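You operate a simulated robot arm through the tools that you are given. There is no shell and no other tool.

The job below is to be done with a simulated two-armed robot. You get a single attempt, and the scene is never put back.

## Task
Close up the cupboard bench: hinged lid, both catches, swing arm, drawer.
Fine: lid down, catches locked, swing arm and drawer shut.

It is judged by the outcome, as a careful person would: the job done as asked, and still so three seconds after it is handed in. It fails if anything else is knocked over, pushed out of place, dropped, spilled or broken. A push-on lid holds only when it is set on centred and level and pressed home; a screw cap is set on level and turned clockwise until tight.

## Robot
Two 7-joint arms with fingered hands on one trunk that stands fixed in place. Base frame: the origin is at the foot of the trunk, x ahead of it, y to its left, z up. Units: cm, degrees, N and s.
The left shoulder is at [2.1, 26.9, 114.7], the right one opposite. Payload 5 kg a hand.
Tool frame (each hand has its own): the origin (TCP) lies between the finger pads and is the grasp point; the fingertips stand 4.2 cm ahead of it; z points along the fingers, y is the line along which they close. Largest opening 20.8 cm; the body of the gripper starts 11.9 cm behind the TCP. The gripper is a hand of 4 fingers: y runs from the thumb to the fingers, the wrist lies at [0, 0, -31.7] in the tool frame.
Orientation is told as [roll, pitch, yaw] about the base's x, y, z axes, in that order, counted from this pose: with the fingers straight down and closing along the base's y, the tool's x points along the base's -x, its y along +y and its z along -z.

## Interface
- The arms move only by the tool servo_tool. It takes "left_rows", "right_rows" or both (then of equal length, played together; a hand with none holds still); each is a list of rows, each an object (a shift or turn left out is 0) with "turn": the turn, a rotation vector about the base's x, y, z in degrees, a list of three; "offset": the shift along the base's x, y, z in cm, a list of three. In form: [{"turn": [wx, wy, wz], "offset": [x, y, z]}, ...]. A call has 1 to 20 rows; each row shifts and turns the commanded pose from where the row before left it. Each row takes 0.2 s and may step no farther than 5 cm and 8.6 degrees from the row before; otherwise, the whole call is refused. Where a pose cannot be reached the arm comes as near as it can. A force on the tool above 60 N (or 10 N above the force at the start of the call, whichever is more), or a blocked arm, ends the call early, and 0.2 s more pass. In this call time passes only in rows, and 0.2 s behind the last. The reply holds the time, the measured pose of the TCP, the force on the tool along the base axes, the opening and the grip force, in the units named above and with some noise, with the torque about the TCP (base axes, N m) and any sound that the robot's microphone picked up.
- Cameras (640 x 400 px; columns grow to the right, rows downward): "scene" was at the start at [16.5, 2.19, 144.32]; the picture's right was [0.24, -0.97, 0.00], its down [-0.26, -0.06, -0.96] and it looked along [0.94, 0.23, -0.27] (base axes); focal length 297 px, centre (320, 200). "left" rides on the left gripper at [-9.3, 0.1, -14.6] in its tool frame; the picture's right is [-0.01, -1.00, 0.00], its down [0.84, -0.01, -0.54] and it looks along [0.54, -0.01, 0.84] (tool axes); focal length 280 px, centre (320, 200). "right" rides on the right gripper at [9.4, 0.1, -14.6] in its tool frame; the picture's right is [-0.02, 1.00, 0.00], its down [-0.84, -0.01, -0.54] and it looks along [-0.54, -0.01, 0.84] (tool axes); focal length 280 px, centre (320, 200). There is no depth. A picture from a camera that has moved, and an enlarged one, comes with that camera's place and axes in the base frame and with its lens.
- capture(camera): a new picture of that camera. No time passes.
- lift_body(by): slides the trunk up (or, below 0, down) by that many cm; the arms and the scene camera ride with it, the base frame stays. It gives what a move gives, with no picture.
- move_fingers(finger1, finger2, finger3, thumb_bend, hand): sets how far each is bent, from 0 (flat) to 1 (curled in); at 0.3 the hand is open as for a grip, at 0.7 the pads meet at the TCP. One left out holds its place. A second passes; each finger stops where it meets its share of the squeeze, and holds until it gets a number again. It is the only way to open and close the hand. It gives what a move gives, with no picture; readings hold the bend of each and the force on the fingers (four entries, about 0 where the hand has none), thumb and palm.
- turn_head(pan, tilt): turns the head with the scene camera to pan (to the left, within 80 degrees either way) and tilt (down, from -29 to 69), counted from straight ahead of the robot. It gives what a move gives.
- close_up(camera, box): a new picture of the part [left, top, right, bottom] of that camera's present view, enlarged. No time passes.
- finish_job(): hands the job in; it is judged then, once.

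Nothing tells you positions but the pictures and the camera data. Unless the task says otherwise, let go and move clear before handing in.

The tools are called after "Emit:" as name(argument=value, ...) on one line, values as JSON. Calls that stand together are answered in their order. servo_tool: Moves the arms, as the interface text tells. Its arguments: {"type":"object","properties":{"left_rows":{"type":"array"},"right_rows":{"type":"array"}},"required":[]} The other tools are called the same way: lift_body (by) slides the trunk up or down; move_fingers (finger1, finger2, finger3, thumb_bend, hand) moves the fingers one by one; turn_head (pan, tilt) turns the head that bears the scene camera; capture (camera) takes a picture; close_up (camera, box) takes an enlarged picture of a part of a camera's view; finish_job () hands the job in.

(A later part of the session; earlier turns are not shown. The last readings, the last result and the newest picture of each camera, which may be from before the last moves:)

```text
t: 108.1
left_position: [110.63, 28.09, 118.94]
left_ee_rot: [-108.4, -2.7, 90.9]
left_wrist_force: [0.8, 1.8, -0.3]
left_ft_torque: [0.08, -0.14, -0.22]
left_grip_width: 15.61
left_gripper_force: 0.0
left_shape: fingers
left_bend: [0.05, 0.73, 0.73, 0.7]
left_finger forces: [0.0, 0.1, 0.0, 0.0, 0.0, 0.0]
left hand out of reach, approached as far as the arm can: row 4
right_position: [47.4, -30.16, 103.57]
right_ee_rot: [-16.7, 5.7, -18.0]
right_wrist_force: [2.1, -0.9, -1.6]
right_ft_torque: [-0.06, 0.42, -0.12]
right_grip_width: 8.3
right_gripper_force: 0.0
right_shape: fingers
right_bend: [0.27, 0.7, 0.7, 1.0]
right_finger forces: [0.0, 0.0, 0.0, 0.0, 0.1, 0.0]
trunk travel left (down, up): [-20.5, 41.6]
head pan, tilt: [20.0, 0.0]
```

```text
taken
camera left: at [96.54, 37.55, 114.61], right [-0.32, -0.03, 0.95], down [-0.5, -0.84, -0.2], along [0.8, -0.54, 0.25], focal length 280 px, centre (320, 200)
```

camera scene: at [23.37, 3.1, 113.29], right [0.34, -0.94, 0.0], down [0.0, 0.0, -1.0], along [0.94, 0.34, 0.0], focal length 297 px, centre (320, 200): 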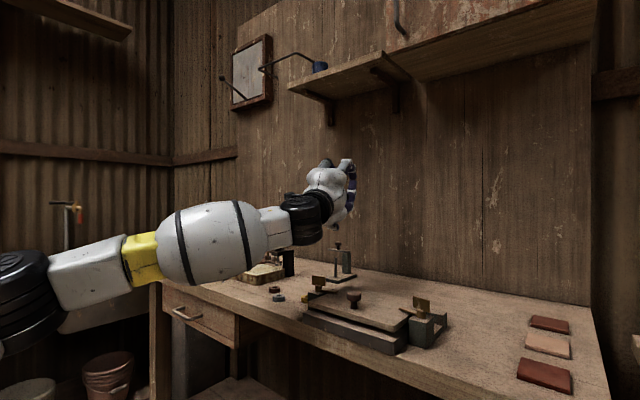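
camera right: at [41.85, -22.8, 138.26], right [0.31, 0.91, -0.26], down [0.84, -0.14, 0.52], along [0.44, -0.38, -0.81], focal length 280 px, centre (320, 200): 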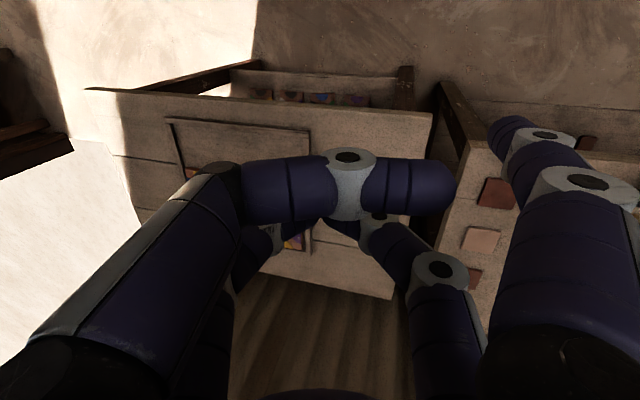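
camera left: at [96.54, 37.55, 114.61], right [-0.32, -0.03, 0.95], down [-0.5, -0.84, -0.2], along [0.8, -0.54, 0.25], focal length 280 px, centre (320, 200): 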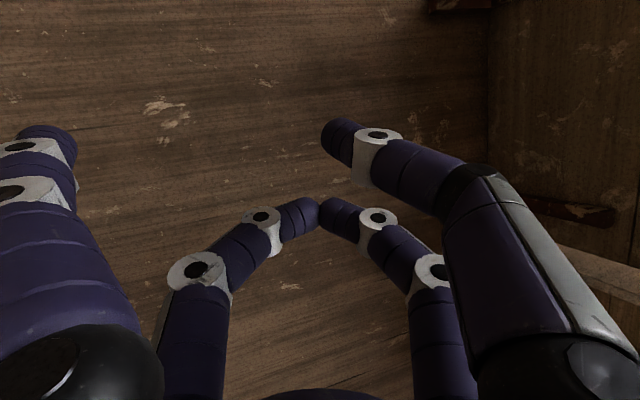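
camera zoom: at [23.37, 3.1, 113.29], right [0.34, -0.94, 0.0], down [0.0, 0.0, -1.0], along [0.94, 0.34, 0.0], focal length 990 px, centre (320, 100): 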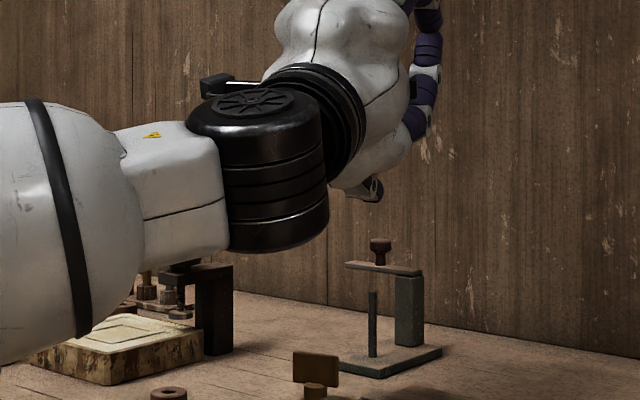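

The arm again stopped about 1.5 cm short, with the elbow still visibly bent sideways, so a joint limit tied to the hand's roll is likely. I'll test rolling the hand a bit further and see whether the reach improves.

Emit:
servo_tool(left_rows=[{"offset": [0, 0, 2.5], "turn": [-7.57, 0, -2.56]}, {"offset": [0, 0, 2.5], "turn": [-7.57, 0, -2.56]}, {"offset": [0, 0, 0], "turn": [-7.57, 0, -2.56]}, {"offset": [2.5, 0, 0]}, {"offset": [2.5, 0, 0]}, {"offset": [2.5, 0, 0]}])

Emit:
capture(camera="scene")

```text
t: 109.5
left_position: [112.42, 32.41, 124.26]
left_ee_rot: [-110.0, 20.0, 82.6]
left_wrist_force: [0.5, -0.3, 0.7]
left_ft_torque: [-0.03, 0.14, -0.03]
left_grip_width: 15.62
left_gripper_force: 0.0
left_shape: fingers
left_bend: [0.05, 0.73, 0.73, 0.7]
left_finger forces: [0.1, 0.0, 0.1, 0.0, 0.1, 0.0]
left hand out of reach, approached as far as the arm can: row 1, 2, 4, 5, 6
right_position: [47.17, -30.17, 103.7]
right_ee_rot: [-16.7, 5.6, -18.2]
right_wrist_force: [0.7, -0.4, -0.2]
right_ft_torque: [0.05, -0.02, 0.02]
right_grip_width: 8.32
right_gripper_force: 0.1
right_shape: fingers
right_bend: [0.27, 0.7, 0.7, 1.0]
right_finger forces: [0.0, 0.0, 0.0, 0.0, 0.1, 0.1]
trunk travel left (down, up): [-20.5, 41.6]
head pan, tilt: [20.0, 0.0]
```

```text
taken
camera scene: at [23.18, 3.04, 113.39], right [0.34, -0.94, 0.0], down [0.0, 0.0, -1.0], along [0.94, 0.34, 0.0], focal length 297 px, centre (320, 200)
```

scene: 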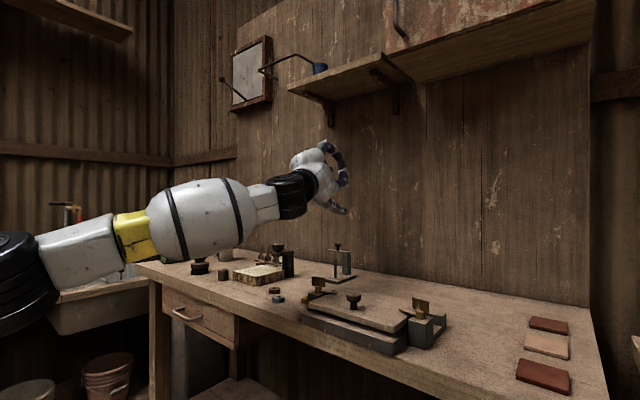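

Rolling further did improve the reach by about 3 cm. I'll continue the roll until the hand is fully turned over, which puts the finger 1/thumb loop underneath, and test the reach again.

Emit:
servo_tool(left_rows=[{"offset": [-3, 0, 0.5]}, {"offset": [-3, 0, 0], "turn": [-7.75, 0, -2.6]}, {"offset": [-2, 0, 0], "turn": [-7.75, 0, -2.6]}, {"offset": [0, 0, 0], "turn": [-7.75, 0, -2.6]}, {"offset": [0, 0, 0], "turn": [-7.75, 0, -2.6]}, {"offset": [0, 0, 0], "turn": [-7.75, 0, -2.6]}, {"offset": [0, 0, 0], "turn": [-7.75, 0, -2.6]}, {"offset": [0, 0, 0], "turn": [-7.75, 0, -2.6]}, {"offset": [0, 0, 0], "turn": [-7.75, 0, -2.6]}])

Emit:
capture(camera="scene")

Emit:
capture(camera="left")

```text
t: 111.5
left_position: [104.31, 32.51, 124.77]
left_ee_rot: [-170.5, 70.8, 10.0]
left_wrist_force: [0.1, 0.6, -0.4]
left_ft_torque: [0.02, 0.03, -0.04]
left_grip_width: 15.6
left_gripper_force: 0.0
left_shape: fingers
left_bend: [0.05, 0.73, 0.73, 0.7]
left_finger forces: [0.0, 0.1, 0.0, 0.0, 0.1, 0.0]
right_position: [47.12, -30.14, 103.61]
right_ee_rot: [-16.6, 5.7, -18.0]
right_wrist_force: [0.1, 0.2, 0.2]
right_ft_torque: [0.02, 0.01, 0.04]
right_grip_width: 8.32
right_gripper_force: 0.0
right_shape: fingers
right_bend: [0.27, 0.7, 0.7, 1.0]
right_finger forces: [0.0, 0.1, 0.0, 0.0, 0.1, 0.0]
trunk travel left (down, up): [-20.5, 41.6]
head pan, tilt: [20.0, 0.0]
```

```text
taken
camera scene: at [23.21, 3.06, 113.38], right [0.34, -0.94, 0.0], down [0.0, 0.0, -1.0], along [0.94, 0.34, 0.0], focal length 297 px, centre (320, 200)
```

scene: 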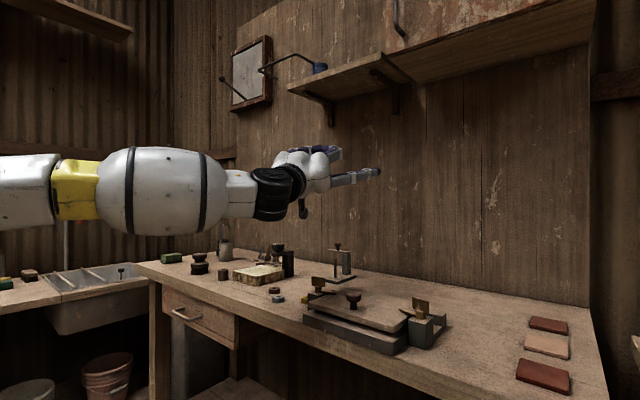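

```text
taken
camera left: at [93.44, 32.93, 111.27], right [-0.01, 1.0, 0.04], down [-0.78, -0.04, 0.62], along [0.62, -0.02, 0.78], focal length 280 px, centre (320, 200)
```

left: 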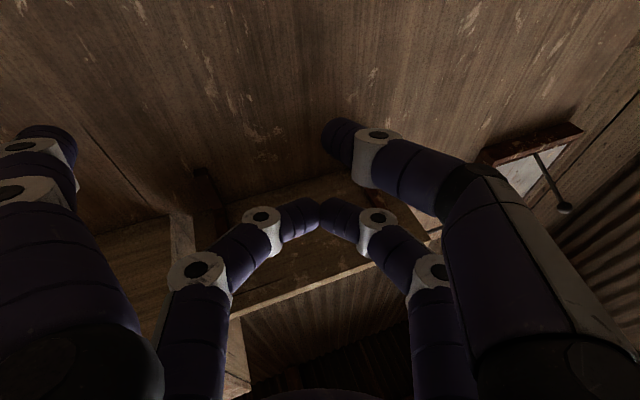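

The hand is now turned over and the pose is comfortable. I'll pitch it level and test the forward reach at a safe height.

Emit:
servo_tool(left_rows=[{"offset": [0, -0.5, 0], "turn": [0, 8.3, 0]}, {"offset": [0, -0.5, 0], "turn": [0, 8.3, 0]}, {"offset": [0, -0.5, 0], "turn": [0, 8.3, 0]}, {"offset": [3, -0.5, -1]}, {"offset": [3, -0.5, -1]}, {"offset": [3, -0.5, -1]}, {"offset": [3, -0.5, -1]}, {"offset": [3, 0, -1]}])

Emit:
capture(camera="scene")

Emit:
capture(camera="left")

```text
t: 113.3
left_position: [105.32, 30.92, 124.44]
left_ee_rot: [-29.1, 83.1, 150.8]
left_wrist_force: [0.8, -1.3, -0.1]
left_ft_torque: [-0.01, 0.03, 0.02]
left_grip_width: 15.6
left_gripper_force: 0.0
left_shape: fingers
left_bend: [0.05, 0.73, 0.73, 0.7]
left_finger forces: [0.1, 0.0, 0.1, 0.1, 0.1, 0.0]
left hand out of reach, approached as far as the arm can: row 4, 5, 6, 7, 8
right_position: [47.13, -30.17, 103.73]
right_ee_rot: [-16.6, 5.6, -18.2]
right_wrist_force: [0.1, -0.5, -0.3]
right_ft_torque: [-0.02, -0.01, -0.03]
right_grip_width: 8.32
right_gripper_force: 0.0
right_shape: fingers
right_bend: [0.27, 0.7, 0.7, 1.0]
right_finger forces: [0.1, 0.1, 0.1, 0.0, 0.1, 0.0]
trunk travel left (down, up): [-20.5, 41.6]
head pan, tilt: [20.0, 0.0]
```

```text
taken
camera scene: at [23.21, 3.06, 113.38], right [0.34, -0.94, 0.0], down [0.0, 0.0, -1.0], along [0.94, 0.34, 0.0], focal length 297 px, centre (320, 200)
```

scene: 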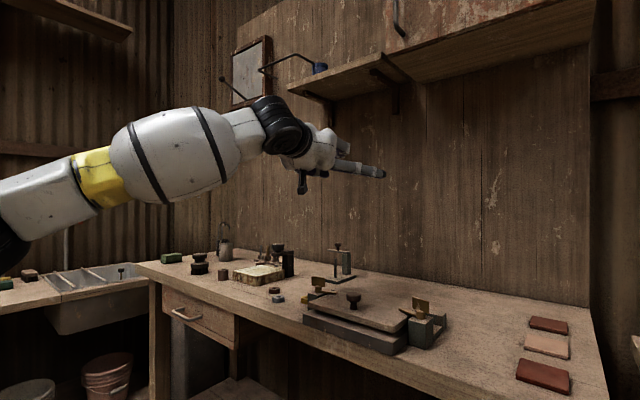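

```text
taken
camera left: at [89.69, 31.42, 116.72], right [0.01, 1.0, 0.04], down [-0.45, -0.04, 0.89], along [0.89, -0.02, 0.45], focal length 280 px, centre (320, 200)
```

left: 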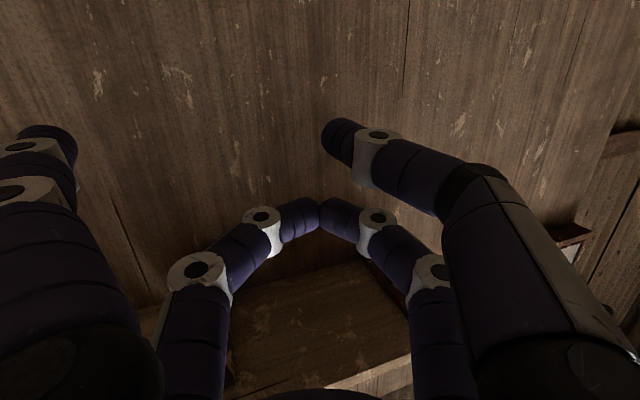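

That direction is worse. The arm's posture depends on the path taken: with the tool pointing down it did reach full extension. So I'll retract, undo the roll, return to a tool-down posture with a higher trunk, and then extend and pitch the hand up from there.

Emit:
servo_tool(left_rows=[{"offset": [-4.5, 0.3, 0]}, {"offset": [-4.5, 0.3, 0]}, {"offset": [-4.5, 0.3, 0]}, {"offset": [-4.5, 0.3, 0]}, {"offset": [-4.5, 0.3, 0]}, {"offset": [-4.5, 0.3, 0]}, {"offset": [-4.5, 0.3, 0]}, {"offset": [-4.5, 0.3, 0]}])

Emit:
servo_tool(left_rows=[{"turn": [8.2, 0, 0]}, {"turn": [8.2, 0, 0]}, {"turn": [8.2, 0, 0]}, {"turn": [8.2, 0, 0]}, {"turn": [8.2, 0, 0]}, {"turn": [8.2, 0, 0]}, {"turn": [8.2, 0, 0]}, {"turn": [8.2, 0, 0]}, {"turn": [8.2, 0, 0]}, {"turn": [8.2, 0, 0]}, {"turn": [8.2, 0, 0]}])

Emit:
capture(camera="scene")

```text
t: 115.1
left_position: [69.42, 33.32, 124.71]
left_ee_rot: [-29.2, 83.3, 150.7]
left_wrist_force: [0.1, 0.3, 0.6]
left_ft_torque: [-0.01, 0.0, 0.01]
left_grip_width: 15.6
left_gripper_force: 0.0
left_shape: fingers
left_bend: [0.05, 0.73, 0.73, 0.7]
left_finger forces: [0.0, 0.0, 0.0, 0.0, 0.1, 0.0]
right_position: [47.02, -30.04, 103.84]
right_ee_rot: [-16.5, 5.4, -18.0]
right_wrist_force: [0.0, 0.9, -0.2]
right_ft_torque: [0.03, -0.08, 0.05]
right_grip_width: 8.33
right_gripper_force: 0.0
right_shape: fingers
right_bend: [0.27, 0.7, 0.7, 1.0]
right_finger forces: [0.0, 0.0, 0.0, 0.0, 0.0, 0.1]
trunk travel left (down, up): [-20.5, 41.6]
head pan, tilt: [20.0, 0.0]
```

```text
t: 117.5
left_position: [69.29, 33.45, 124.42]
left_ee_rot: [-90.0, -3.7, 96.1]
left_wrist_force: [-0.5, -0.5, 0.5]
left_ft_torque: [0.01, 0.01, 0.03]
left_grip_width: 15.61
left_gripper_force: 0.2
left_shape: fingers
left_bend: [0.05, 0.73, 0.73, 0.7]
left_finger forces: [0.0, 0.0, 0.0, 0.1, 0.1, 0.1]
right_position: [47.11, -30.11, 103.68]
right_ee_rot: [-16.6, 5.5, -18.1]
right_wrist_force: [-0.1, -0.3, 0.7]
right_ft_torque: [0.02, -0.02, -0.01]
right_grip_width: 8.3
right_gripper_force: 0.0
right_shape: fingers
right_bend: [0.27, 0.7, 0.7, 1.0]
right_finger forces: [0.0, 0.0, 0.0, 0.0, 0.0, 0.1]
trunk travel left (down, up): [-20.5, 41.6]
head pan, tilt: [20.0, 0.0]
```

```text
taken
camera scene: at [23.21, 3.06, 113.38], right [0.34, -0.94, 0.0], down [0.0, 0.0, -1.0], along [0.94, 0.34, 0.0], focal length 297 px, centre (320, 200)
```

scene: 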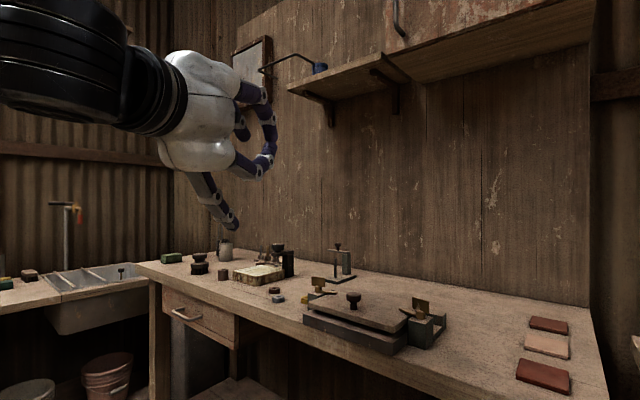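

The hand is level again with finger 1 underneath. Now I'll raise the trunk by 25 cm and pitch the hand down to the tool-down posture while lowering it.

Emit:
lift_body(by=25)

Emit:
servo_tool(left_rows=[{"offset": [0.5, 0, -3], "turn": [0, 8.3, 0]}, {"offset": [0.5, 0, -3], "turn": [0, 8.3, 0]}, {"offset": [0.5, 0, -3], "turn": [0, 8.3, 0]}, {"offset": [0.5, 0, -3], "turn": [0, 8.3, 0]}, {"offset": [0.5, 0, -3], "turn": [0, 8.3, 0]}, {"offset": [0.5, 0, -3], "turn": [0, 8.3, 0]}, {"offset": [0.5, 0, -3], "turn": [0, 8.3, 0]}, {"offset": [0.5, 0, -3], "turn": [0, 8.3, 0]}, {"offset": [0.5, 0, -2], "turn": [0, 8.3, 0]}])

Emit:
capture(camera="scene")

```text
t: 120.0
left_position: [69.05, 33.55, 149.45]
left_ee_rot: [-90.0, -3.7, 96.0]
left_wrist_force: [-0.3, -1.1, -0.6]
left_ft_torque: [0.0, -0.03, 0.0]
left_grip_width: 15.57
left_gripper_force: 0.0
left_shape: fingers
left_bend: [0.05, 0.73, 0.73, 0.7]
left_finger forces: [0.0, 0.1, 0.0, 0.0, 0.0, 0.0]
right_position: [47.27, -30.16, 128.69]
right_ee_rot: [-16.7, 5.7, -18.1]
right_wrist_force: [0.2, 0.6, 0.0]
right_ft_torque: [-0.03, 0.03, -0.03]
right_grip_width: 8.31
right_gripper_force: 0.0
right_shape: fingers
right_bend: [0.27, 0.7, 0.7, 1.0]
right_finger forces: [0.1, 0.0, 0.0, 0.0, 0.0, 0.0]
trunk travel left (down, up): [-45.5, 16.6]
head pan, tilt: [20.0, 0.0]
```

```text
t: 122.0
left_position: [73.84, 33.61, 123.12]
left_ee_rot: [-14.7, -6.6, 88.0]
left_wrist_force: [1.1, 1.0, 0.4]
left_ft_torque: [-0.09, 0.14, 0.01]
left_grip_width: 15.61
left_gripper_force: 0.0
left_shape: fingers
left_bend: [0.05, 0.73, 0.73, 0.7]
left_finger forces: [0.0, 0.0, 0.1, 0.0, 0.1, 0.0]
right_position: [47.43, -30.24, 128.6]
right_ee_rot: [-16.7, 5.9, -18.1]
right_wrist_force: [2.5, 0.5, -2.4]
right_ft_torque: [-0.11, 0.31, -0.08]
right_grip_width: 8.32
right_gripper_force: 0.1
right_shape: fingers
right_bend: [0.27, 0.7, 0.7, 1.0]
right_finger forces: [0.0, 0.0, 0.0, 0.0, 0.1, 0.0]
trunk travel left (down, up): [-45.5, 16.6]
head pan, tilt: [20.0, 0.0]
```

```text
taken
camera scene: at [16.45, 3.1, 139.7], right [0.34, -0.94, 0.0], down [0.0, 0.0, -1.0], along [0.94, 0.34, 0.0], focal length 297 px, centre (320, 200)
```

scene: 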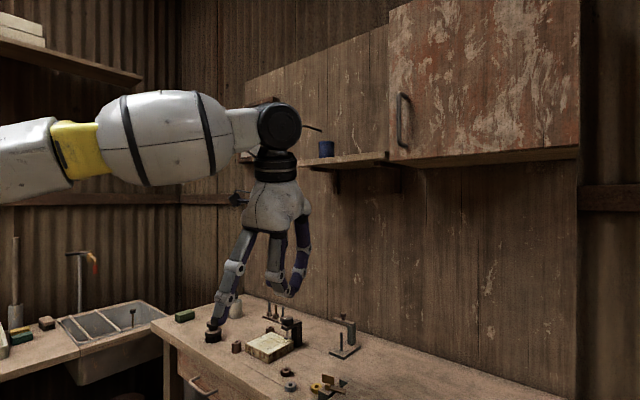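

This is the tool-down posture. I'll now extend forward while tilting the hand up only gradually, checking that the reach stays good.

Emit:
servo_tool(left_rows=[{"offset": [3.6, -0.33, -1.5], "turn": [0, -2.5, 0]}, {"offset": [3.6, -0.33, -1.5], "turn": [0, -2.5, 0]}, {"offset": [3.6, -0.33, -1.5], "turn": [0, -2.5, 0]}, {"offset": [3.6, -0.33, -1.5], "turn": [0, -2.5, 0]}, {"offset": [3.6, -0.33, -1.5], "turn": [0, -2.5, 0]}, {"offset": [3.6, -0.33, -1.5], "turn": [0, -2.5, 0]}, {"offset": [3.6, -0.33, -1.5], "turn": [0, -2.5, 0]}, {"offset": [3.6, -0.33, -1.5], "turn": [0, -2.5, 0]}])

Emit:
capture(camera="scene")

Emit:
capture(camera="left")

```text
t: 123.8
left_position: [98.06, 37.56, 113.35]
left_ee_rot: [-35.1, -6.9, 90.5]
left_wrist_force: [0.4, 0.7, 1.0]
left_ft_torque: [-0.06, 0.11, -0.03]
left_grip_width: 15.58
left_gripper_force: 0.1
left_shape: fingers
left_bend: [0.05, 0.73, 0.73, 0.7]
left_finger forces: [0.0, 0.1, 0.0, 0.0, 0.1, 0.0]
left hand out of reach, approached as far as the arm can: row 3, 4, 5, 6, 7, 8
right_position: [47.22, -30.06, 128.69]
right_ee_rot: [-16.7, 5.7, -18.1]
right_wrist_force: [0.6, 0.9, -1.8]
right_ft_torque: [-0.17, 0.2, -0.04]
right_grip_width: 8.3
right_gripper_force: 0.1
right_shape: fingers
right_bend: [0.27, 0.7, 0.7, 1.0]
right_finger forces: [0.0, 0.0, 0.0, 0.1, 0.0, 0.1]
trunk travel left (down, up): [-45.5, 16.6]
head pan, tilt: [20.0, 0.0]
```

```text
taken
camera scene: at [16.37, 3.15, 139.71], right [0.34, -0.94, 0.0], down [0.0, 0.0, -1.0], along [0.94, 0.34, 0.0], focal length 297 px, centre (320, 200)
```

scene: 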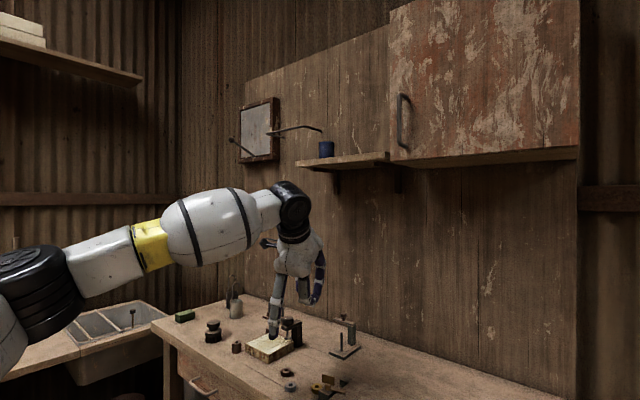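

```text
taken
camera left: at [89.4, 45.47, 126.28], right [0.82, -0.05, 0.57], down [-0.29, -0.89, 0.34], along [0.5, -0.45, -0.74], focal length 280 px, centre (320, 200)
```

left: 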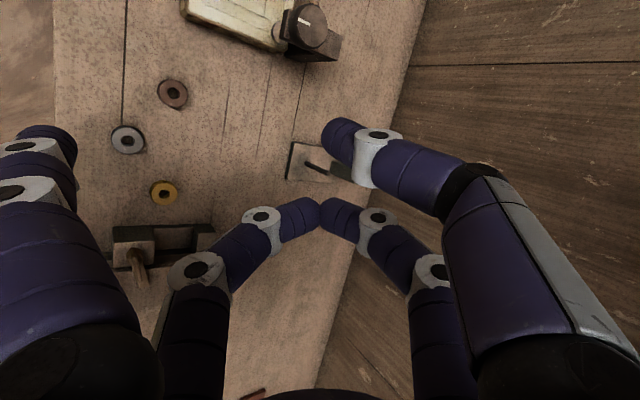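

It still drifts left. I suspect the hand's yaw is near a wrist limit, so I'll turn it back by about 40° here and check whether it can then come over to the right and forward.

Emit:
servo_tool(left_rows=[{"turn": [0, 0, -8]}, {"turn": [0, 0, -8]}, {"turn": [0, 0, -8]}, {"turn": [0, 0, -8]}, {"turn": [0, 0, -8]}, {"offset": [1.5, -3, 0]}, {"offset": [1.5, -3, 0]}, {"offset": [1.5, -3, 0]}, {"offset": [1.5, -3, 0]}])

Emit:
capture(camera="scene")

```text
t: 125.8
left_position: [99.1, 31.04, 112.65]
left_ee_rot: [-35.4, -7.1, 63.3]
left_wrist_force: [0.0, -0.4, 0.3]
left_ft_torque: [-0.04, 0.03, 0.0]
left_grip_width: 15.63
left_gripper_force: 0.1
left_shape: fingers
left_bend: [0.05, 0.73, 0.73, 0.7]
left_finger forces: [0.1, 0.0, 0.0, 0.0, 0.1, 0.0]
left hand out of reach, approached as far as the arm can: row 4, 5, 7, 8, 9
right_position: [47.08, -30.32, 128.66]
right_ee_rot: [-16.7, 5.7, -18.3]
right_wrist_force: [0.5, 0.6, -0.6]
right_ft_torque: [-0.02, -0.01, 0.01]
right_grip_width: 8.32
right_gripper_force: 0.1
right_shape: fingers
right_bend: [0.27, 0.7, 0.7, 1.0]
right_finger forces: [0.0, 0.0, 0.1, 0.1, 0.1, 0.0]
trunk travel left (down, up): [-45.5, 16.6]
head pan, tilt: [20.0, 0.0]
```

```text
taken
camera scene: at [16.26, 3.06, 139.76], right [0.34, -0.94, 0.0], down [0.0, 0.0, -1.0], along [0.94, 0.34, 0.0], focal length 297 px, centre (320, 200)
```

scene: 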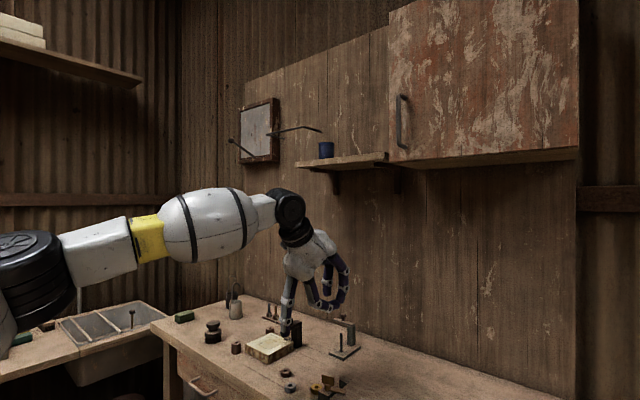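

Pointing along the table's own forward direction (yaw about −25°) clearly reaches further. I'll retract a little, pitch the hand up in that direction so finger 1 slopes forward and down, and test the reach.

Emit:
servo_tool(left_rows=[{"offset": [-4, 1.9, 2]}, {"offset": [-4, 1.9, 2]}, {"offset": [-4, 1.9, 2]}, {"offset": [1.3, -0.6, 1.7], "turn": [-3.44, -7.46, 0]}, {"offset": [1.3, -0.6, 1.7], "turn": [-3.44, -7.46, 0]}, {"offset": [1.3, -0.6, 1.7], "turn": [-3.44, -7.46, 0]}, {"offset": [1.3, -0.6, 1.7], "turn": [-3.44, -7.46, 0]}, {"offset": [1.3, -0.6, 1.7], "turn": [-3.44, -7.46, 0]}, {"offset": [1.3, -0.6, 1.7], "turn": [-3.44, -7.46, 0]}, {"offset": [1.3, -0.6, 1.7], "turn": [-3.44, -7.46, 0]}])

Emit:
capture(camera="scene")

Emit:
capture(camera="left")

```text
t: 128.1
left_position: [96.36, 32.63, 130.33]
left_ee_rot: [-93.3, -5.2, 70.2]
left_wrist_force: [0.1, 0.9, 0.3]
left_ft_torque: [0.04, 0.11, -0.05]
left_grip_width: 15.56
left_gripper_force: 0.0
left_shape: fingers
left_bend: [0.05, 0.73, 0.73, 0.7]
left_finger forces: [0.0, 0.1, 0.0, 0.0, 0.0, 0.0]
right_position: [47.27, -30.29, 128.62]
right_ee_rot: [-16.8, 5.7, -18.1]
right_wrist_force: [0.6, -0.1, 0.5]
right_ft_torque: [-0.06, 0.19, -0.04]
right_grip_width: 8.31
right_gripper_force: 0.0
right_shape: fingers
right_bend: [0.27, 0.7, 0.7, 1.0]
right_finger forces: [0.1, 0.0, 0.0, 0.0, 0.1, 0.0]
trunk travel left (down, up): [-45.5, 16.6]
head pan, tilt: [20.0, 0.0]
```

```text
taken
camera scene: at [16.34, 3.07, 139.73], right [0.34, -0.94, 0.0], down [0.0, 0.0, -1.0], along [0.94, 0.34, 0.0], focal length 297 px, centre (320, 200)
```

scene: 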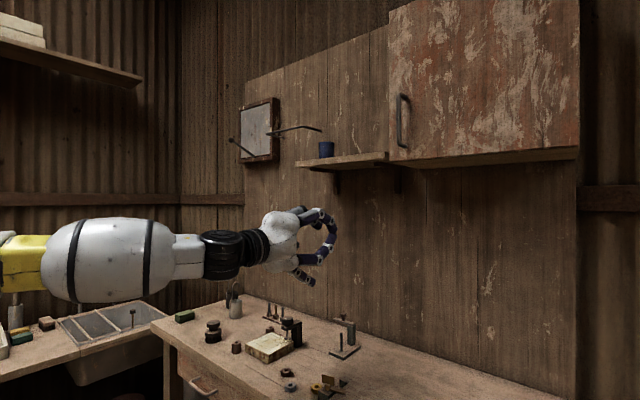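

```text
taken
camera left: at [85.62, 46.43, 130.19], right [-0.08, -0.05, 1.0], down [-0.79, -0.61, -0.09], along [0.61, -0.79, 0.01], focal length 280 px, centre (320, 200)
```

left: 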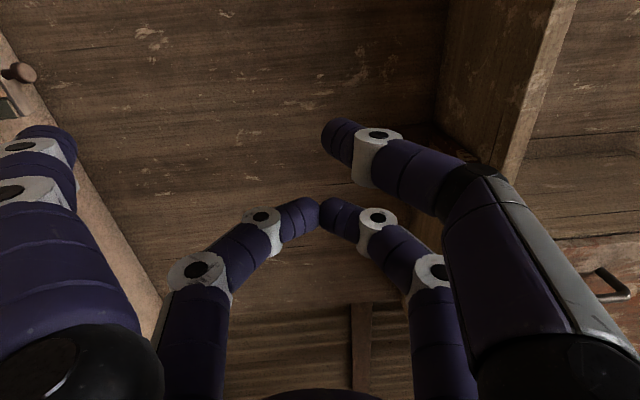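

Good: the hand points along the table's forward direction, slightly up, and everything is reachable. The fingertip should be at [101.4, 36.2, 114.3]; I'll extend toward the swing arm, staying high.

Emit:
servo_tool(left_rows=[{"offset": [3.3, -0.5, -2]}, {"offset": [3.3, -0.5, -2]}, {"offset": [3.3, -0.5, -2]}, {"offset": [3.3, -0.5, -2]}, {"offset": [3.3, -0.5, -2]}, {"offset": [3.3, -0.5, -1.5]}])

Emit:
capture(camera="scene")

Emit:
capture(camera="left")

```text
t: 129.4
left_position: [115.91, 30.16, 118.65]
left_ee_rot: [-93.3, -5.3, 70.4]
left_wrist_force: [1.4, 0.4, -0.3]
left_ft_torque: [0.01, 0.02, -0.1]
left_grip_width: 15.6
left_gripper_force: 0.0
left_shape: fingers
left_bend: [0.05, 0.73, 0.73, 0.7]
left_finger forces: [0.0, 0.0, 0.0, 0.1, 0.0, 0.0]
left hand out of reach, approached as far as the arm can: row 6
right_position: [47.24, -30.18, 128.74]
right_ee_rot: [-16.8, 5.7, -18.1]
right_wrist_force: [0.8, 1.1, -1.5]
right_ft_torque: [-0.13, 0.13, 0.0]
right_grip_width: 8.32
right_gripper_force: 0.1
right_shape: fingers
right_bend: [0.27, 0.7, 0.7, 1.0]
right_finger forces: [0.0, 0.0, 0.0, 0.1, 0.0, 0.1]
trunk travel left (down, up): [-45.5, 16.6]
head pan, tilt: [20.0, 0.0]
```

```text
taken
camera scene: at [16.34, 3.15, 139.72], right [0.34, -0.94, 0.0], down [0.0, 0.0, -1.0], along [0.94, 0.34, 0.0], focal length 297 px, centre (320, 200)
```

scene: 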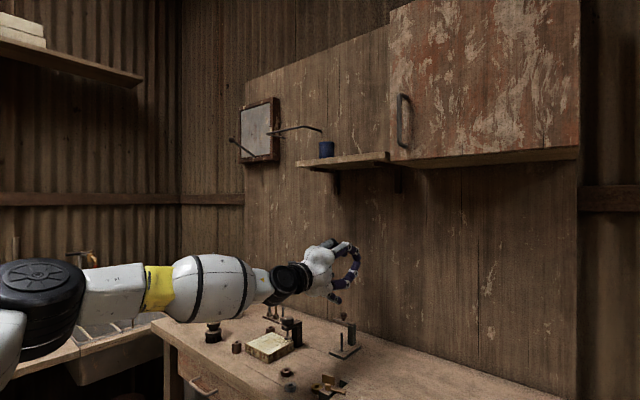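

```text
taken
camera left: at [105.2, 43.9, 118.62], right [-0.08, -0.05, 1.0], down [-0.79, -0.61, -0.1], along [0.61, -0.79, 0.01], focal length 280 px, centre (320, 200)
```

left: 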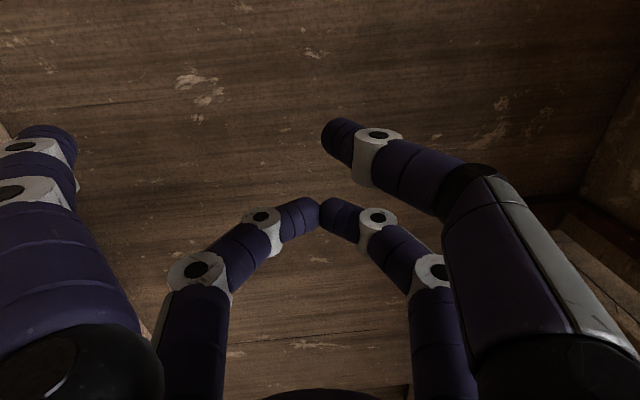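

Excellent: the fingertip is now at about [121, 33.7, 102.7], just behind and above the arm's free end. I'll zoom in to verify before lowering.

Emit:
close_up(camera="scene", box=[300, 240, 380, 370])

Emit:
turn_head(pan=14, tilt=20)

Emit:
close_up(camera="scene", box=[260, 120, 380, 220])

```text
3.08 times, centred on (340, 305) of scene
camera zoom: at [16.34, 3.15, 139.72], right [0.34, -0.94, 0.0], down [0.0, 0.0, -1.0], along [0.94, 0.34, 0.0], focal length 914 px, centre (258, -123)
```

zoom: 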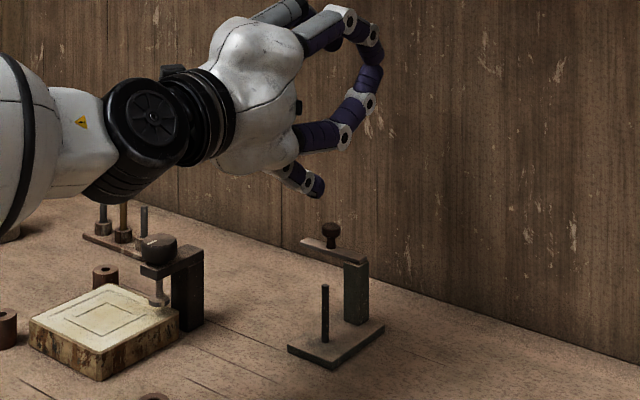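

```text
t: 130.3
left_position: [115.83, 30.04, 118.81]
left_ee_rot: [-93.3, -5.3, 70.3]
left_wrist_force: [0.3, 1.1, -0.2]
left_ft_torque: [0.02, 0.02, -0.02]
left_grip_width: 15.6
left_gripper_force: 0.0
left_shape: fingers
left_bend: [0.05, 0.73, 0.73, 0.7]
left_finger forces: [0.1, 0.0, 0.1, 0.0, 0.0, 0.0]
right_position: [47.17, -30.24, 128.79]
right_ee_rot: [-16.7, 5.6, -18.1]
right_wrist_force: [0.0, 1.2, 0.7]
right_ft_torque: [0.01, -0.01, 0.0]
right_grip_width: 8.31
right_gripper_force: 0.1
right_shape: fingers
right_bend: [0.27, 0.7, 0.7, 1.0]
right_finger forces: [0.0, 0.1, 0.0, 0.1, 0.0, 0.0]
trunk travel left (down, up): [-45.5, 16.6]
head pan, tilt: [14.0, 20.0]
```

```text
4.00 times, centred on (320, 170) of scene
camera zoom: at [16.85, 2.25, 136.53], right [0.24, -0.97, 0.0], down [-0.33, -0.08, -0.94], along [0.91, 0.23, -0.34], focal length 1188 px, centre (320, 320)
```

zoom: 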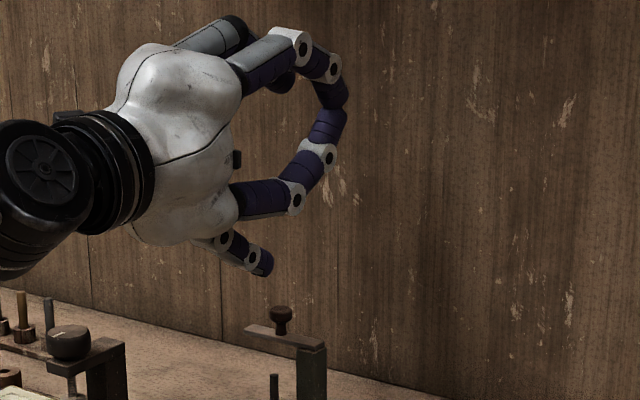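

The measured tip agrees within a few millimetres. The finger slopes about 38° below horizontal, which is enough to catch the arm's back edge. I'll lower to just above it and edge forward slightly.

Emit:
servo_tool(left_rows=[{"offset": [0, 0, -2]}, {"offset": [0.3, -0.1, -2]}, {"offset": [0.5, -0.2, -0.5]}])

Emit:
close_up(camera="scene", box=[270, 140, 350, 210])

```text
t: 131.1
left_position: [115.08, 30.15, 114.65]
left_ee_rot: [-93.2, -5.3, 70.4]
left_wrist_force: [-0.5, 0.4, -0.5]
left_ft_torque: [-0.01, 0.03, 0.01]
left_grip_width: 15.61
left_gripper_force: 0.1
left_shape: fingers
left_bend: [0.05, 0.73, 0.73, 0.7]
left_finger forces: [0.0, 0.1, 0.1, 0.0, 0.0, 0.0]
left hand out of reach, approached as far as the arm can: row 2, 3
right_position: [47.21, -30.23, 128.69]
right_ee_rot: [-16.6, 5.7, -18.2]
right_wrist_force: [0.0, -0.3, 0.3]
right_ft_torque: [0.02, 0.01, -0.01]
right_grip_width: 8.32
right_gripper_force: 0.1
right_shape: fingers
right_bend: [0.27, 0.7, 0.7, 1.0]
right_finger forces: [0.0, 0.1, 0.0, 0.0, 0.1, 0.1]
trunk travel left (down, up): [-45.5, 16.6]
head pan, tilt: [14.0, 20.0]
```

```text
5.71 times, centred on (310, 175) of scene
camera zoom: at [16.84, 2.24, 136.53], right [0.24, -0.97, 0.0], down [-0.33, -0.08, -0.94], along [0.91, 0.23, -0.34], focal length 1697 px, centre (377, 343)
```

zoom: 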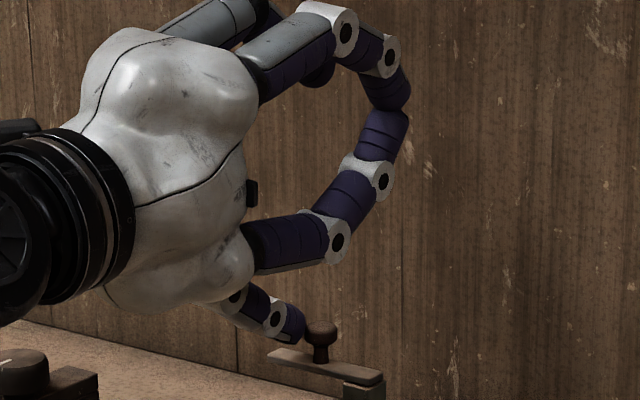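

The finger is just beside the knob but lowering costs reach, which suggests a lower trunk would now help. I'll back off upward, lower the trunk 15 cm, and come in again.

Emit:
servo_tool(left_rows=[{"offset": [-1.5, 0.5, 3.5]}, {"offset": [-2, 0.5, 4]}, {"offset": [-2, 0.5, 4]}, {"offset": [-2, 0.5, 4]}])

Emit:
lift_body(by=-15)

Emit:
servo_tool(left_rows=[{"offset": [2, -0.5, 0.5]}, {"offset": [2.2, -0.7, 0.3]}, {"offset": [2.2, -0.7, 0]}, {"offset": [2, -0.7, 0]}])

Emit:
capture(camera="scene")

```text
t: 132.1
left_position: [107.72, 32.04, 130.25]
left_ee_rot: [-93.4, -5.3, 70.2]
left_wrist_force: [-1.4, -0.3, -0.5]
left_ft_torque: [-0.02, -0.07, 0.1]
left_grip_width: 15.6
left_gripper_force: 0.1
left_shape: fingers
left_bend: [0.05, 0.73, 0.73, 0.7]
left_finger forces: [0.0, 0.0, 0.0, 0.0, 0.1, 0.1]
right_position: [46.99, -30.22, 128.79]
right_ee_rot: [-16.6, 5.5, -18.1]
right_wrist_force: [-1.8, -1.3, 0.7]
right_ft_torque: [0.05, -0.2, 0.03]
right_grip_width: 8.29
right_gripper_force: 0.1
right_shape: fingers
right_bend: [0.27, 0.7, 0.7, 1.0]
right_finger forces: [0.1, 0.0, 0.0, 0.0, 0.1, 0.0]
trunk travel left (down, up): [-45.5, 16.6]
head pan, tilt: [14.0, 20.0]
```

```text
t: 133.8
left_position: [107.45, 32.02, 115.31]
left_ee_rot: [-93.4, -5.3, 70.3]
left_wrist_force: [-0.3, -0.9, 0.1]
left_ft_torque: [0.0, 0.1, 0.0]
left_grip_width: 15.62
left_gripper_force: 0.0
left_shape: fingers
left_bend: [0.05, 0.73, 0.73, 0.7]
left_finger forces: [0.0, 0.0, 0.1, 0.1, 0.0, 0.0]
right_position: [47.21, -30.23, 113.79]
right_ee_rot: [-16.6, 5.5, -18.1]
right_wrist_force: [0.4, 0.1, 0.1]
right_ft_torque: [0.01, -0.07, -0.02]
right_grip_width: 8.31
right_gripper_force: 0.1
right_shape: fingers
right_bend: [0.27, 0.7, 0.7, 1.0]
right_finger forces: [0.0, 0.0, 0.1, 0.0, 0.0, 0.0]
trunk travel left (down, up): [-30.5, 31.6]
head pan, tilt: [14.0, 20.0]
```

```text
t: 134.8
left_position: [115.97, 29.56, 115.82]
left_ee_rot: [-93.3, -5.3, 70.3]
left_wrist_force: [-0.2, 0.6, -0.9]
left_ft_torque: [0.0, -0.03, -0.04]
left_grip_width: 15.58
left_gripper_force: 0.1
left_shape: fingers
left_bend: [0.05, 0.73, 0.73, 0.7]
left_finger forces: [0.1, 0.0, 0.0, 0.0, 0.0, 0.0]
right_position: [47.15, -30.19, 113.64]
right_ee_rot: [-16.7, 5.8, -18.1]
right_wrist_force: [0.3, -0.4, -0.5]
right_ft_torque: [-0.03, 0.1, -0.02]
right_grip_width: 8.31
right_gripper_force: 0.1
right_shape: fingers
right_bend: [0.27, 0.7, 0.7, 1.0]
right_finger forces: [0.0, 0.0, 0.1, 0.0, 0.0, 0.0]
trunk travel left (down, up): [-30.5, 31.6]
head pan, tilt: [14.0, 20.0]
```

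```text
taken
camera scene: at [19.78, 2.25, 120.98], right [0.24, -0.97, 0.0], down [-0.33, -0.08, -0.94], along [0.91, 0.23, -0.34], focal length 297 px, centre (320, 200)
```

scene: 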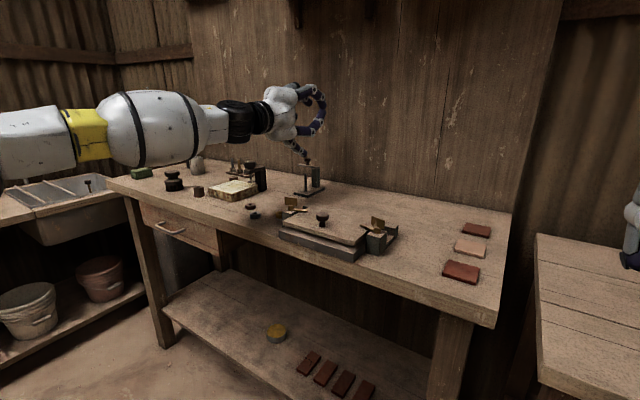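

Now it reaches without trouble: the tip is at about [121, 33.1, 99.8]. I'll shift slightly left and forward to clear the knob, then look.

Emit:
servo_tool(left_rows=[{"offset": [0.9, 0.5, 0]}, {"offset": [0.2, 0, -0.8]}])

Emit:
close_up(camera="scene", box=[260, 110, 360, 200])

Emit:
capture(camera="left")

```text
t: 135.4
left_position: [117.1, 29.94, 115.35]
left_ee_rot: [-93.4, -5.3, 70.3]
left_wrist_force: [-0.2, -0.3, 0.2]
left_ft_torque: [0.03, 0.0, 0.03]
left_grip_width: 15.57
left_gripper_force: 0.1
left_shape: fingers
left_bend: [0.05, 0.73, 0.73, 0.7]
left_finger forces: [0.0, 0.0, 0.0, 0.0, 0.0, 0.0]
right_position: [47.16, -30.27, 113.76]
right_ee_rot: [-16.7, 5.5, -18.0]
right_wrist_force: [-0.5, 0.2, 0.2]
right_ft_torque: [0.04, -0.04, 0.05]
right_grip_width: 8.31
right_gripper_force: 0.2
right_shape: fingers
right_bend: [0.27, 0.7, 0.7, 1.0]
right_finger forces: [0.0, 0.0, 0.1, 0.0, 0.0, 0.0]
trunk travel left (down, up): [-30.5, 31.6]
head pan, tilt: [14.0, 20.0]
```

```text
4.44 times, centred on (310, 155) of scene
camera zoom: at [19.72, 2.23, 121.02], right [0.24, -0.97, 0.0], down [-0.33, -0.08, -0.94], along [0.91, 0.23, -0.34], focal length 1320 px, centre (364, 400)
```

zoom: 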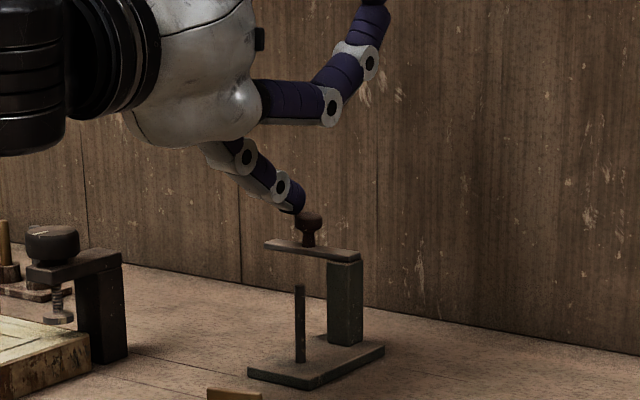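

```text
taken
camera left: at [106.4, 43.73, 115.25], right [-0.08, -0.05, 1.0], down [-0.79, -0.61, -0.1], along [0.61, -0.79, 0.01], focal length 280 px, centre (320, 200)
```

left: 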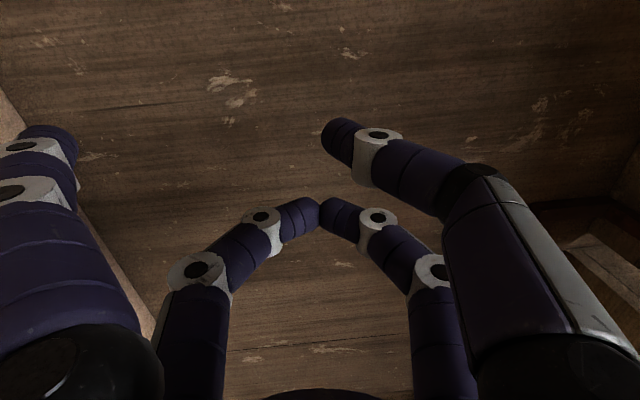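

The finger is behind the arm and left of the knob, as computed. I'll lower it 3 cm so its underside comes down behind the arm's back edge.

Emit:
servo_tool(left_rows=[{"offset": [0, 0, -1]}, {"offset": [0, 0, -1]}, {"offset": [0, 0, -1]}])

Emit:
close_up(camera="scene", box=[270, 120, 350, 190])

```text
t: 136.2
left_position: [117.18, 29.98, 112.32]
left_ee_rot: [-93.4, -5.4, 70.4]
left_wrist_force: [0.4, 7.0, 6.7]
left_ft_torque: [1.16, -0.33, 0.15]
left_grip_width: 15.02
left_gripper_force: 4.9
left_shape: fingers
left_bend: [0.09, 0.73, 0.73, 0.7]
left_finger forces: [9.7, 0.1, 0.0, 0.0, 0.1, 0.1]
right_position: [47.2, -30.22, 113.75]
right_ee_rot: [-16.7, 5.6, -18.1]
right_wrist_force: [-0.1, -0.2, 0.7]
right_ft_torque: [0.01, -0.02, 0.0]
right_grip_width: 8.32
right_gripper_force: 0.1
right_shape: fingers
right_bend: [0.27, 0.7, 0.7, 1.0]
right_finger forces: [0.1, 0.0, 0.0, 0.0, 0.0, 0.0]
trunk travel left (down, up): [-30.5, 31.6]
head pan, tilt: [14.0, 20.0]
```

```text
5.71 times, centred on (310, 155) of scene
camera zoom: at [19.69, 2.27, 121.03], right [0.24, -0.97, 0.0], down [-0.33, -0.08, -0.94], along [0.91, 0.23, -0.34], focal length 1697 px, centre (377, 457)
```

zoom: 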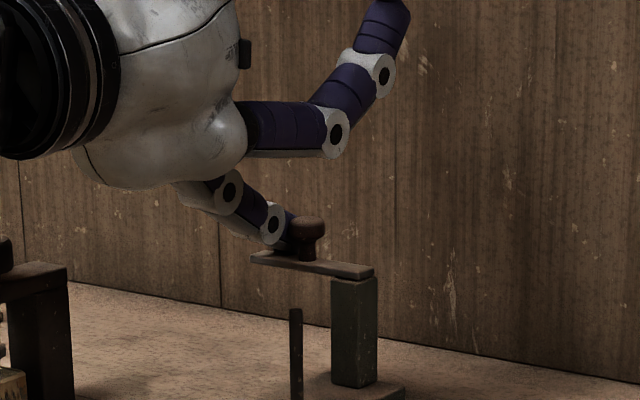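

There is contact with the knob's left side (7 N sideways). I'll relieve that by moving a little left, then pull toward me.

Emit:
servo_tool(left_rows=[{"offset": [0, 0, 0.6]}, {"offset": [0.2, 0.7, 0]}, {"offset": [0, 0.2, -0.5]}])

Emit:
servo_tool(left_rows=[{"offset": [-0.56, 0.2, 0]}, {"offset": [-0.56, 0.2, 0]}, {"offset": [-0.56, 0.2, 0]}])

Emit:
close_up(camera="scene", box=[270, 120, 350, 190])

```text
t: 137.0
left_position: [117.17, 30.48, 112.34]
left_ee_rot: [-93.2, -5.3, 70.1]
left_wrist_force: [0.0, -2.0, 5.8]
left_ft_torque: [-0.11, -0.15, -0.08]
left_grip_width: 14.92
left_gripper_force: 2.4
left_shape: fingers
left_bend: [0.09, 0.73, 0.73, 0.7]
left_finger forces: [5.3, 0.0, 0.0, 0.0, 0.0, 0.1]
right_position: [47.03, -30.21, 113.75]
right_ee_rot: [-16.7, 5.6, -18.2]
right_wrist_force: [0.7, 0.4, -0.3]
right_ft_torque: [-0.04, 0.05, 0.0]
right_grip_width: 8.34
right_gripper_force: 0.1
right_shape: fingers
right_bend: [0.27, 0.7, 0.7, 1.0]
right_finger forces: [0.1, 0.0, 0.1, 0.1, 0.0, 0.0]
trunk travel left (down, up): [-30.5, 31.6]
head pan, tilt: [14.0, 20.0]
```

```text
t: 137.8
left_position: [115.36, 31.37, 112.35]
left_ee_rot: [-93.4, -5.3, 70.4]
left_wrist_force: [-0.8, -0.8, 5.4]
left_ft_torque: [0.06, -0.07, -0.01]
left_grip_width: 14.98
left_gripper_force: 2.0
left_shape: fingers
left_bend: [0.09, 0.73, 0.73, 0.7]
left_finger forces: [4.8, 0.0, 0.0, 0.0, 0.0, 0.0]
right_position: [47.06, -30.42, 113.75]
right_ee_rot: [-16.8, 5.6, -18.0]
right_wrist_force: [-0.3, 0.5, 0.9]
right_ft_torque: [-0.02, 0.02, -0.01]
right_grip_width: 8.33
right_gripper_force: 0.1
right_shape: fingers
right_bend: [0.27, 0.7, 0.7, 1.0]
right_finger forces: [0.0, 0.0, 0.1, 0.0, 0.1, 0.0]
trunk travel left (down, up): [-30.5, 31.6]
head pan, tilt: [14.0, 20.0]
```

```text
5.71 times, centred on (310, 155) of scene
camera zoom: at [19.7, 2.22, 121.03], right [0.24, -0.97, 0.0], down [-0.33, -0.08, -0.94], along [0.91, 0.23, -0.34], focal length 1697 px, centre (377, 457)
```

zoom: 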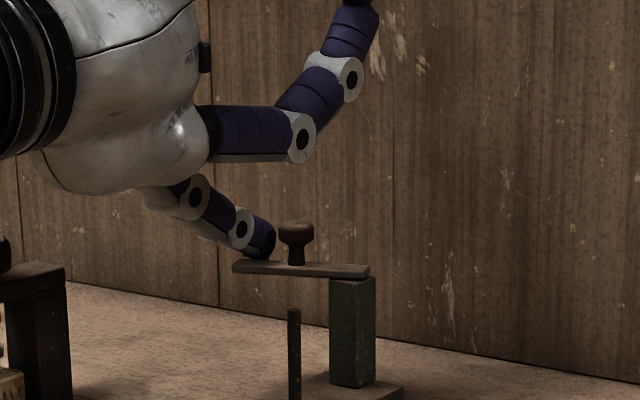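

The arm is moving: friction under the fingertip has begun to swing it toward me. I'll continue along its arc.

Emit:
servo_tool(left_rows=[{"offset": [-0.81, -0.07, 0]}, {"offset": [-0.81, -0.07, 0]}, {"offset": [-0.76, -0.28, 0]}, {"offset": [-0.76, -0.28, 0]}])

Emit:
close_up(camera="scene", box=[270, 120, 350, 190])

```text
t: 138.8
left_position: [112.37, 30.69, 112.38]
left_ee_rot: [-93.4, -5.3, 70.3]
left_wrist_force: [-0.3, 0.6, 5.0]
left_ft_torque: [0.23, -0.12, 0.04]
left_grip_width: 14.91
left_gripper_force: 2.6
left_shape: fingers
left_bend: [0.09, 0.73, 0.73, 0.7]
left_finger forces: [5.5, 0.0, 0.0, 0.0, 0.1, 0.1]
right_position: [47.1, -30.13, 113.86]
right_ee_rot: [-16.6, 5.5, -18.2]
right_wrist_force: [1.1, -0.7, -0.4]
right_ft_torque: [0.0, 0.05, 0.03]
right_grip_width: 8.33
right_gripper_force: 0.0
right_shape: fingers
right_bend: [0.27, 0.7, 0.7, 1.0]
right_finger forces: [0.1, 0.0, 0.0, 0.0, 0.0, 0.1]
trunk travel left (down, up): [-30.5, 31.6]
head pan, tilt: [14.0, 20.0]
```

```text
5.71 times, centred on (310, 155) of scene
camera zoom: at [19.7, 2.21, 121.03], right [0.24, -0.97, 0.0], down [-0.33, -0.08, -0.94], along [0.91, 0.23, -0.34], focal length 1697 px, centre (377, 457)
```

zoom: 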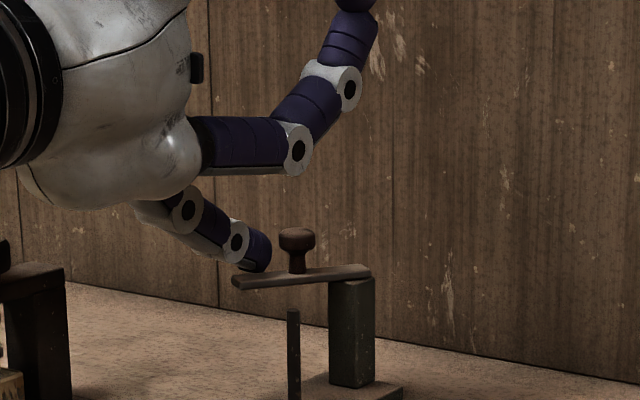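

It's swinging well by friction. I'll continue, curving more to the right.

Emit:
servo_tool(left_rows=[{"offset": [-0.66, -0.46, 0]}, {"offset": [-0.66, -0.46, 0]}, {"offset": [-0.52, -0.62, 0]}, {"offset": [-0.52, -0.62, 0]}])

Emit:
close_up(camera="scene", box=[270, 120, 350, 190])

```text
t: 139.8
left_position: [110.07, 28.53, 112.44]
left_ee_rot: [-93.4, -5.4, 70.2]
left_wrist_force: [-0.9, -0.3, 0.7]
left_ft_torque: [0.01, 0.05, 0.01]
left_grip_width: 15.54
left_gripper_force: 0.0
left_shape: fingers
left_bend: [0.05, 0.73, 0.73, 0.7]
left_finger forces: [0.1, 0.0, 0.1, 0.0, 0.0, 0.0]
right_position: [47.16, -30.3, 113.72]
right_ee_rot: [-16.7, 5.5, -18.1]
right_wrist_force: [0.2, 0.0, 0.1]
right_ft_torque: [0.01, -0.05, 0.0]
right_grip_width: 8.3
right_gripper_force: 0.1
right_shape: fingers
right_bend: [0.27, 0.7, 0.7, 1.0]
right_finger forces: [0.0, 0.0, 0.1, 0.0, 0.0, 0.0]
trunk travel left (down, up): [-30.5, 31.6]
head pan, tilt: [14.0, 20.0]
```

```text
5.71 times, centred on (310, 155) of scene
camera zoom: at [19.72, 2.22, 121.02], right [0.24, -0.97, 0.0], down [-0.33, -0.08, -0.94], along [0.91, 0.23, -0.34], focal length 1697 px, centre (377, 457)
```

zoom: 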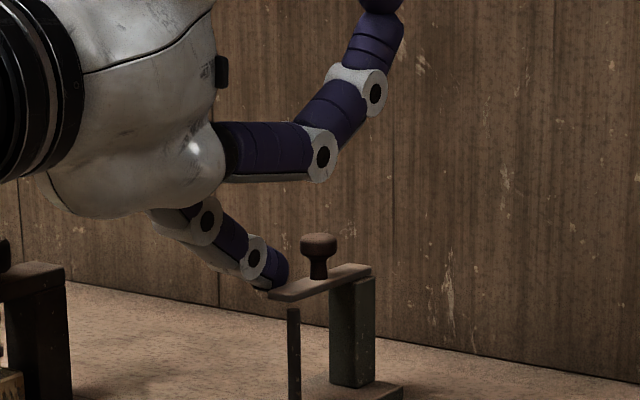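

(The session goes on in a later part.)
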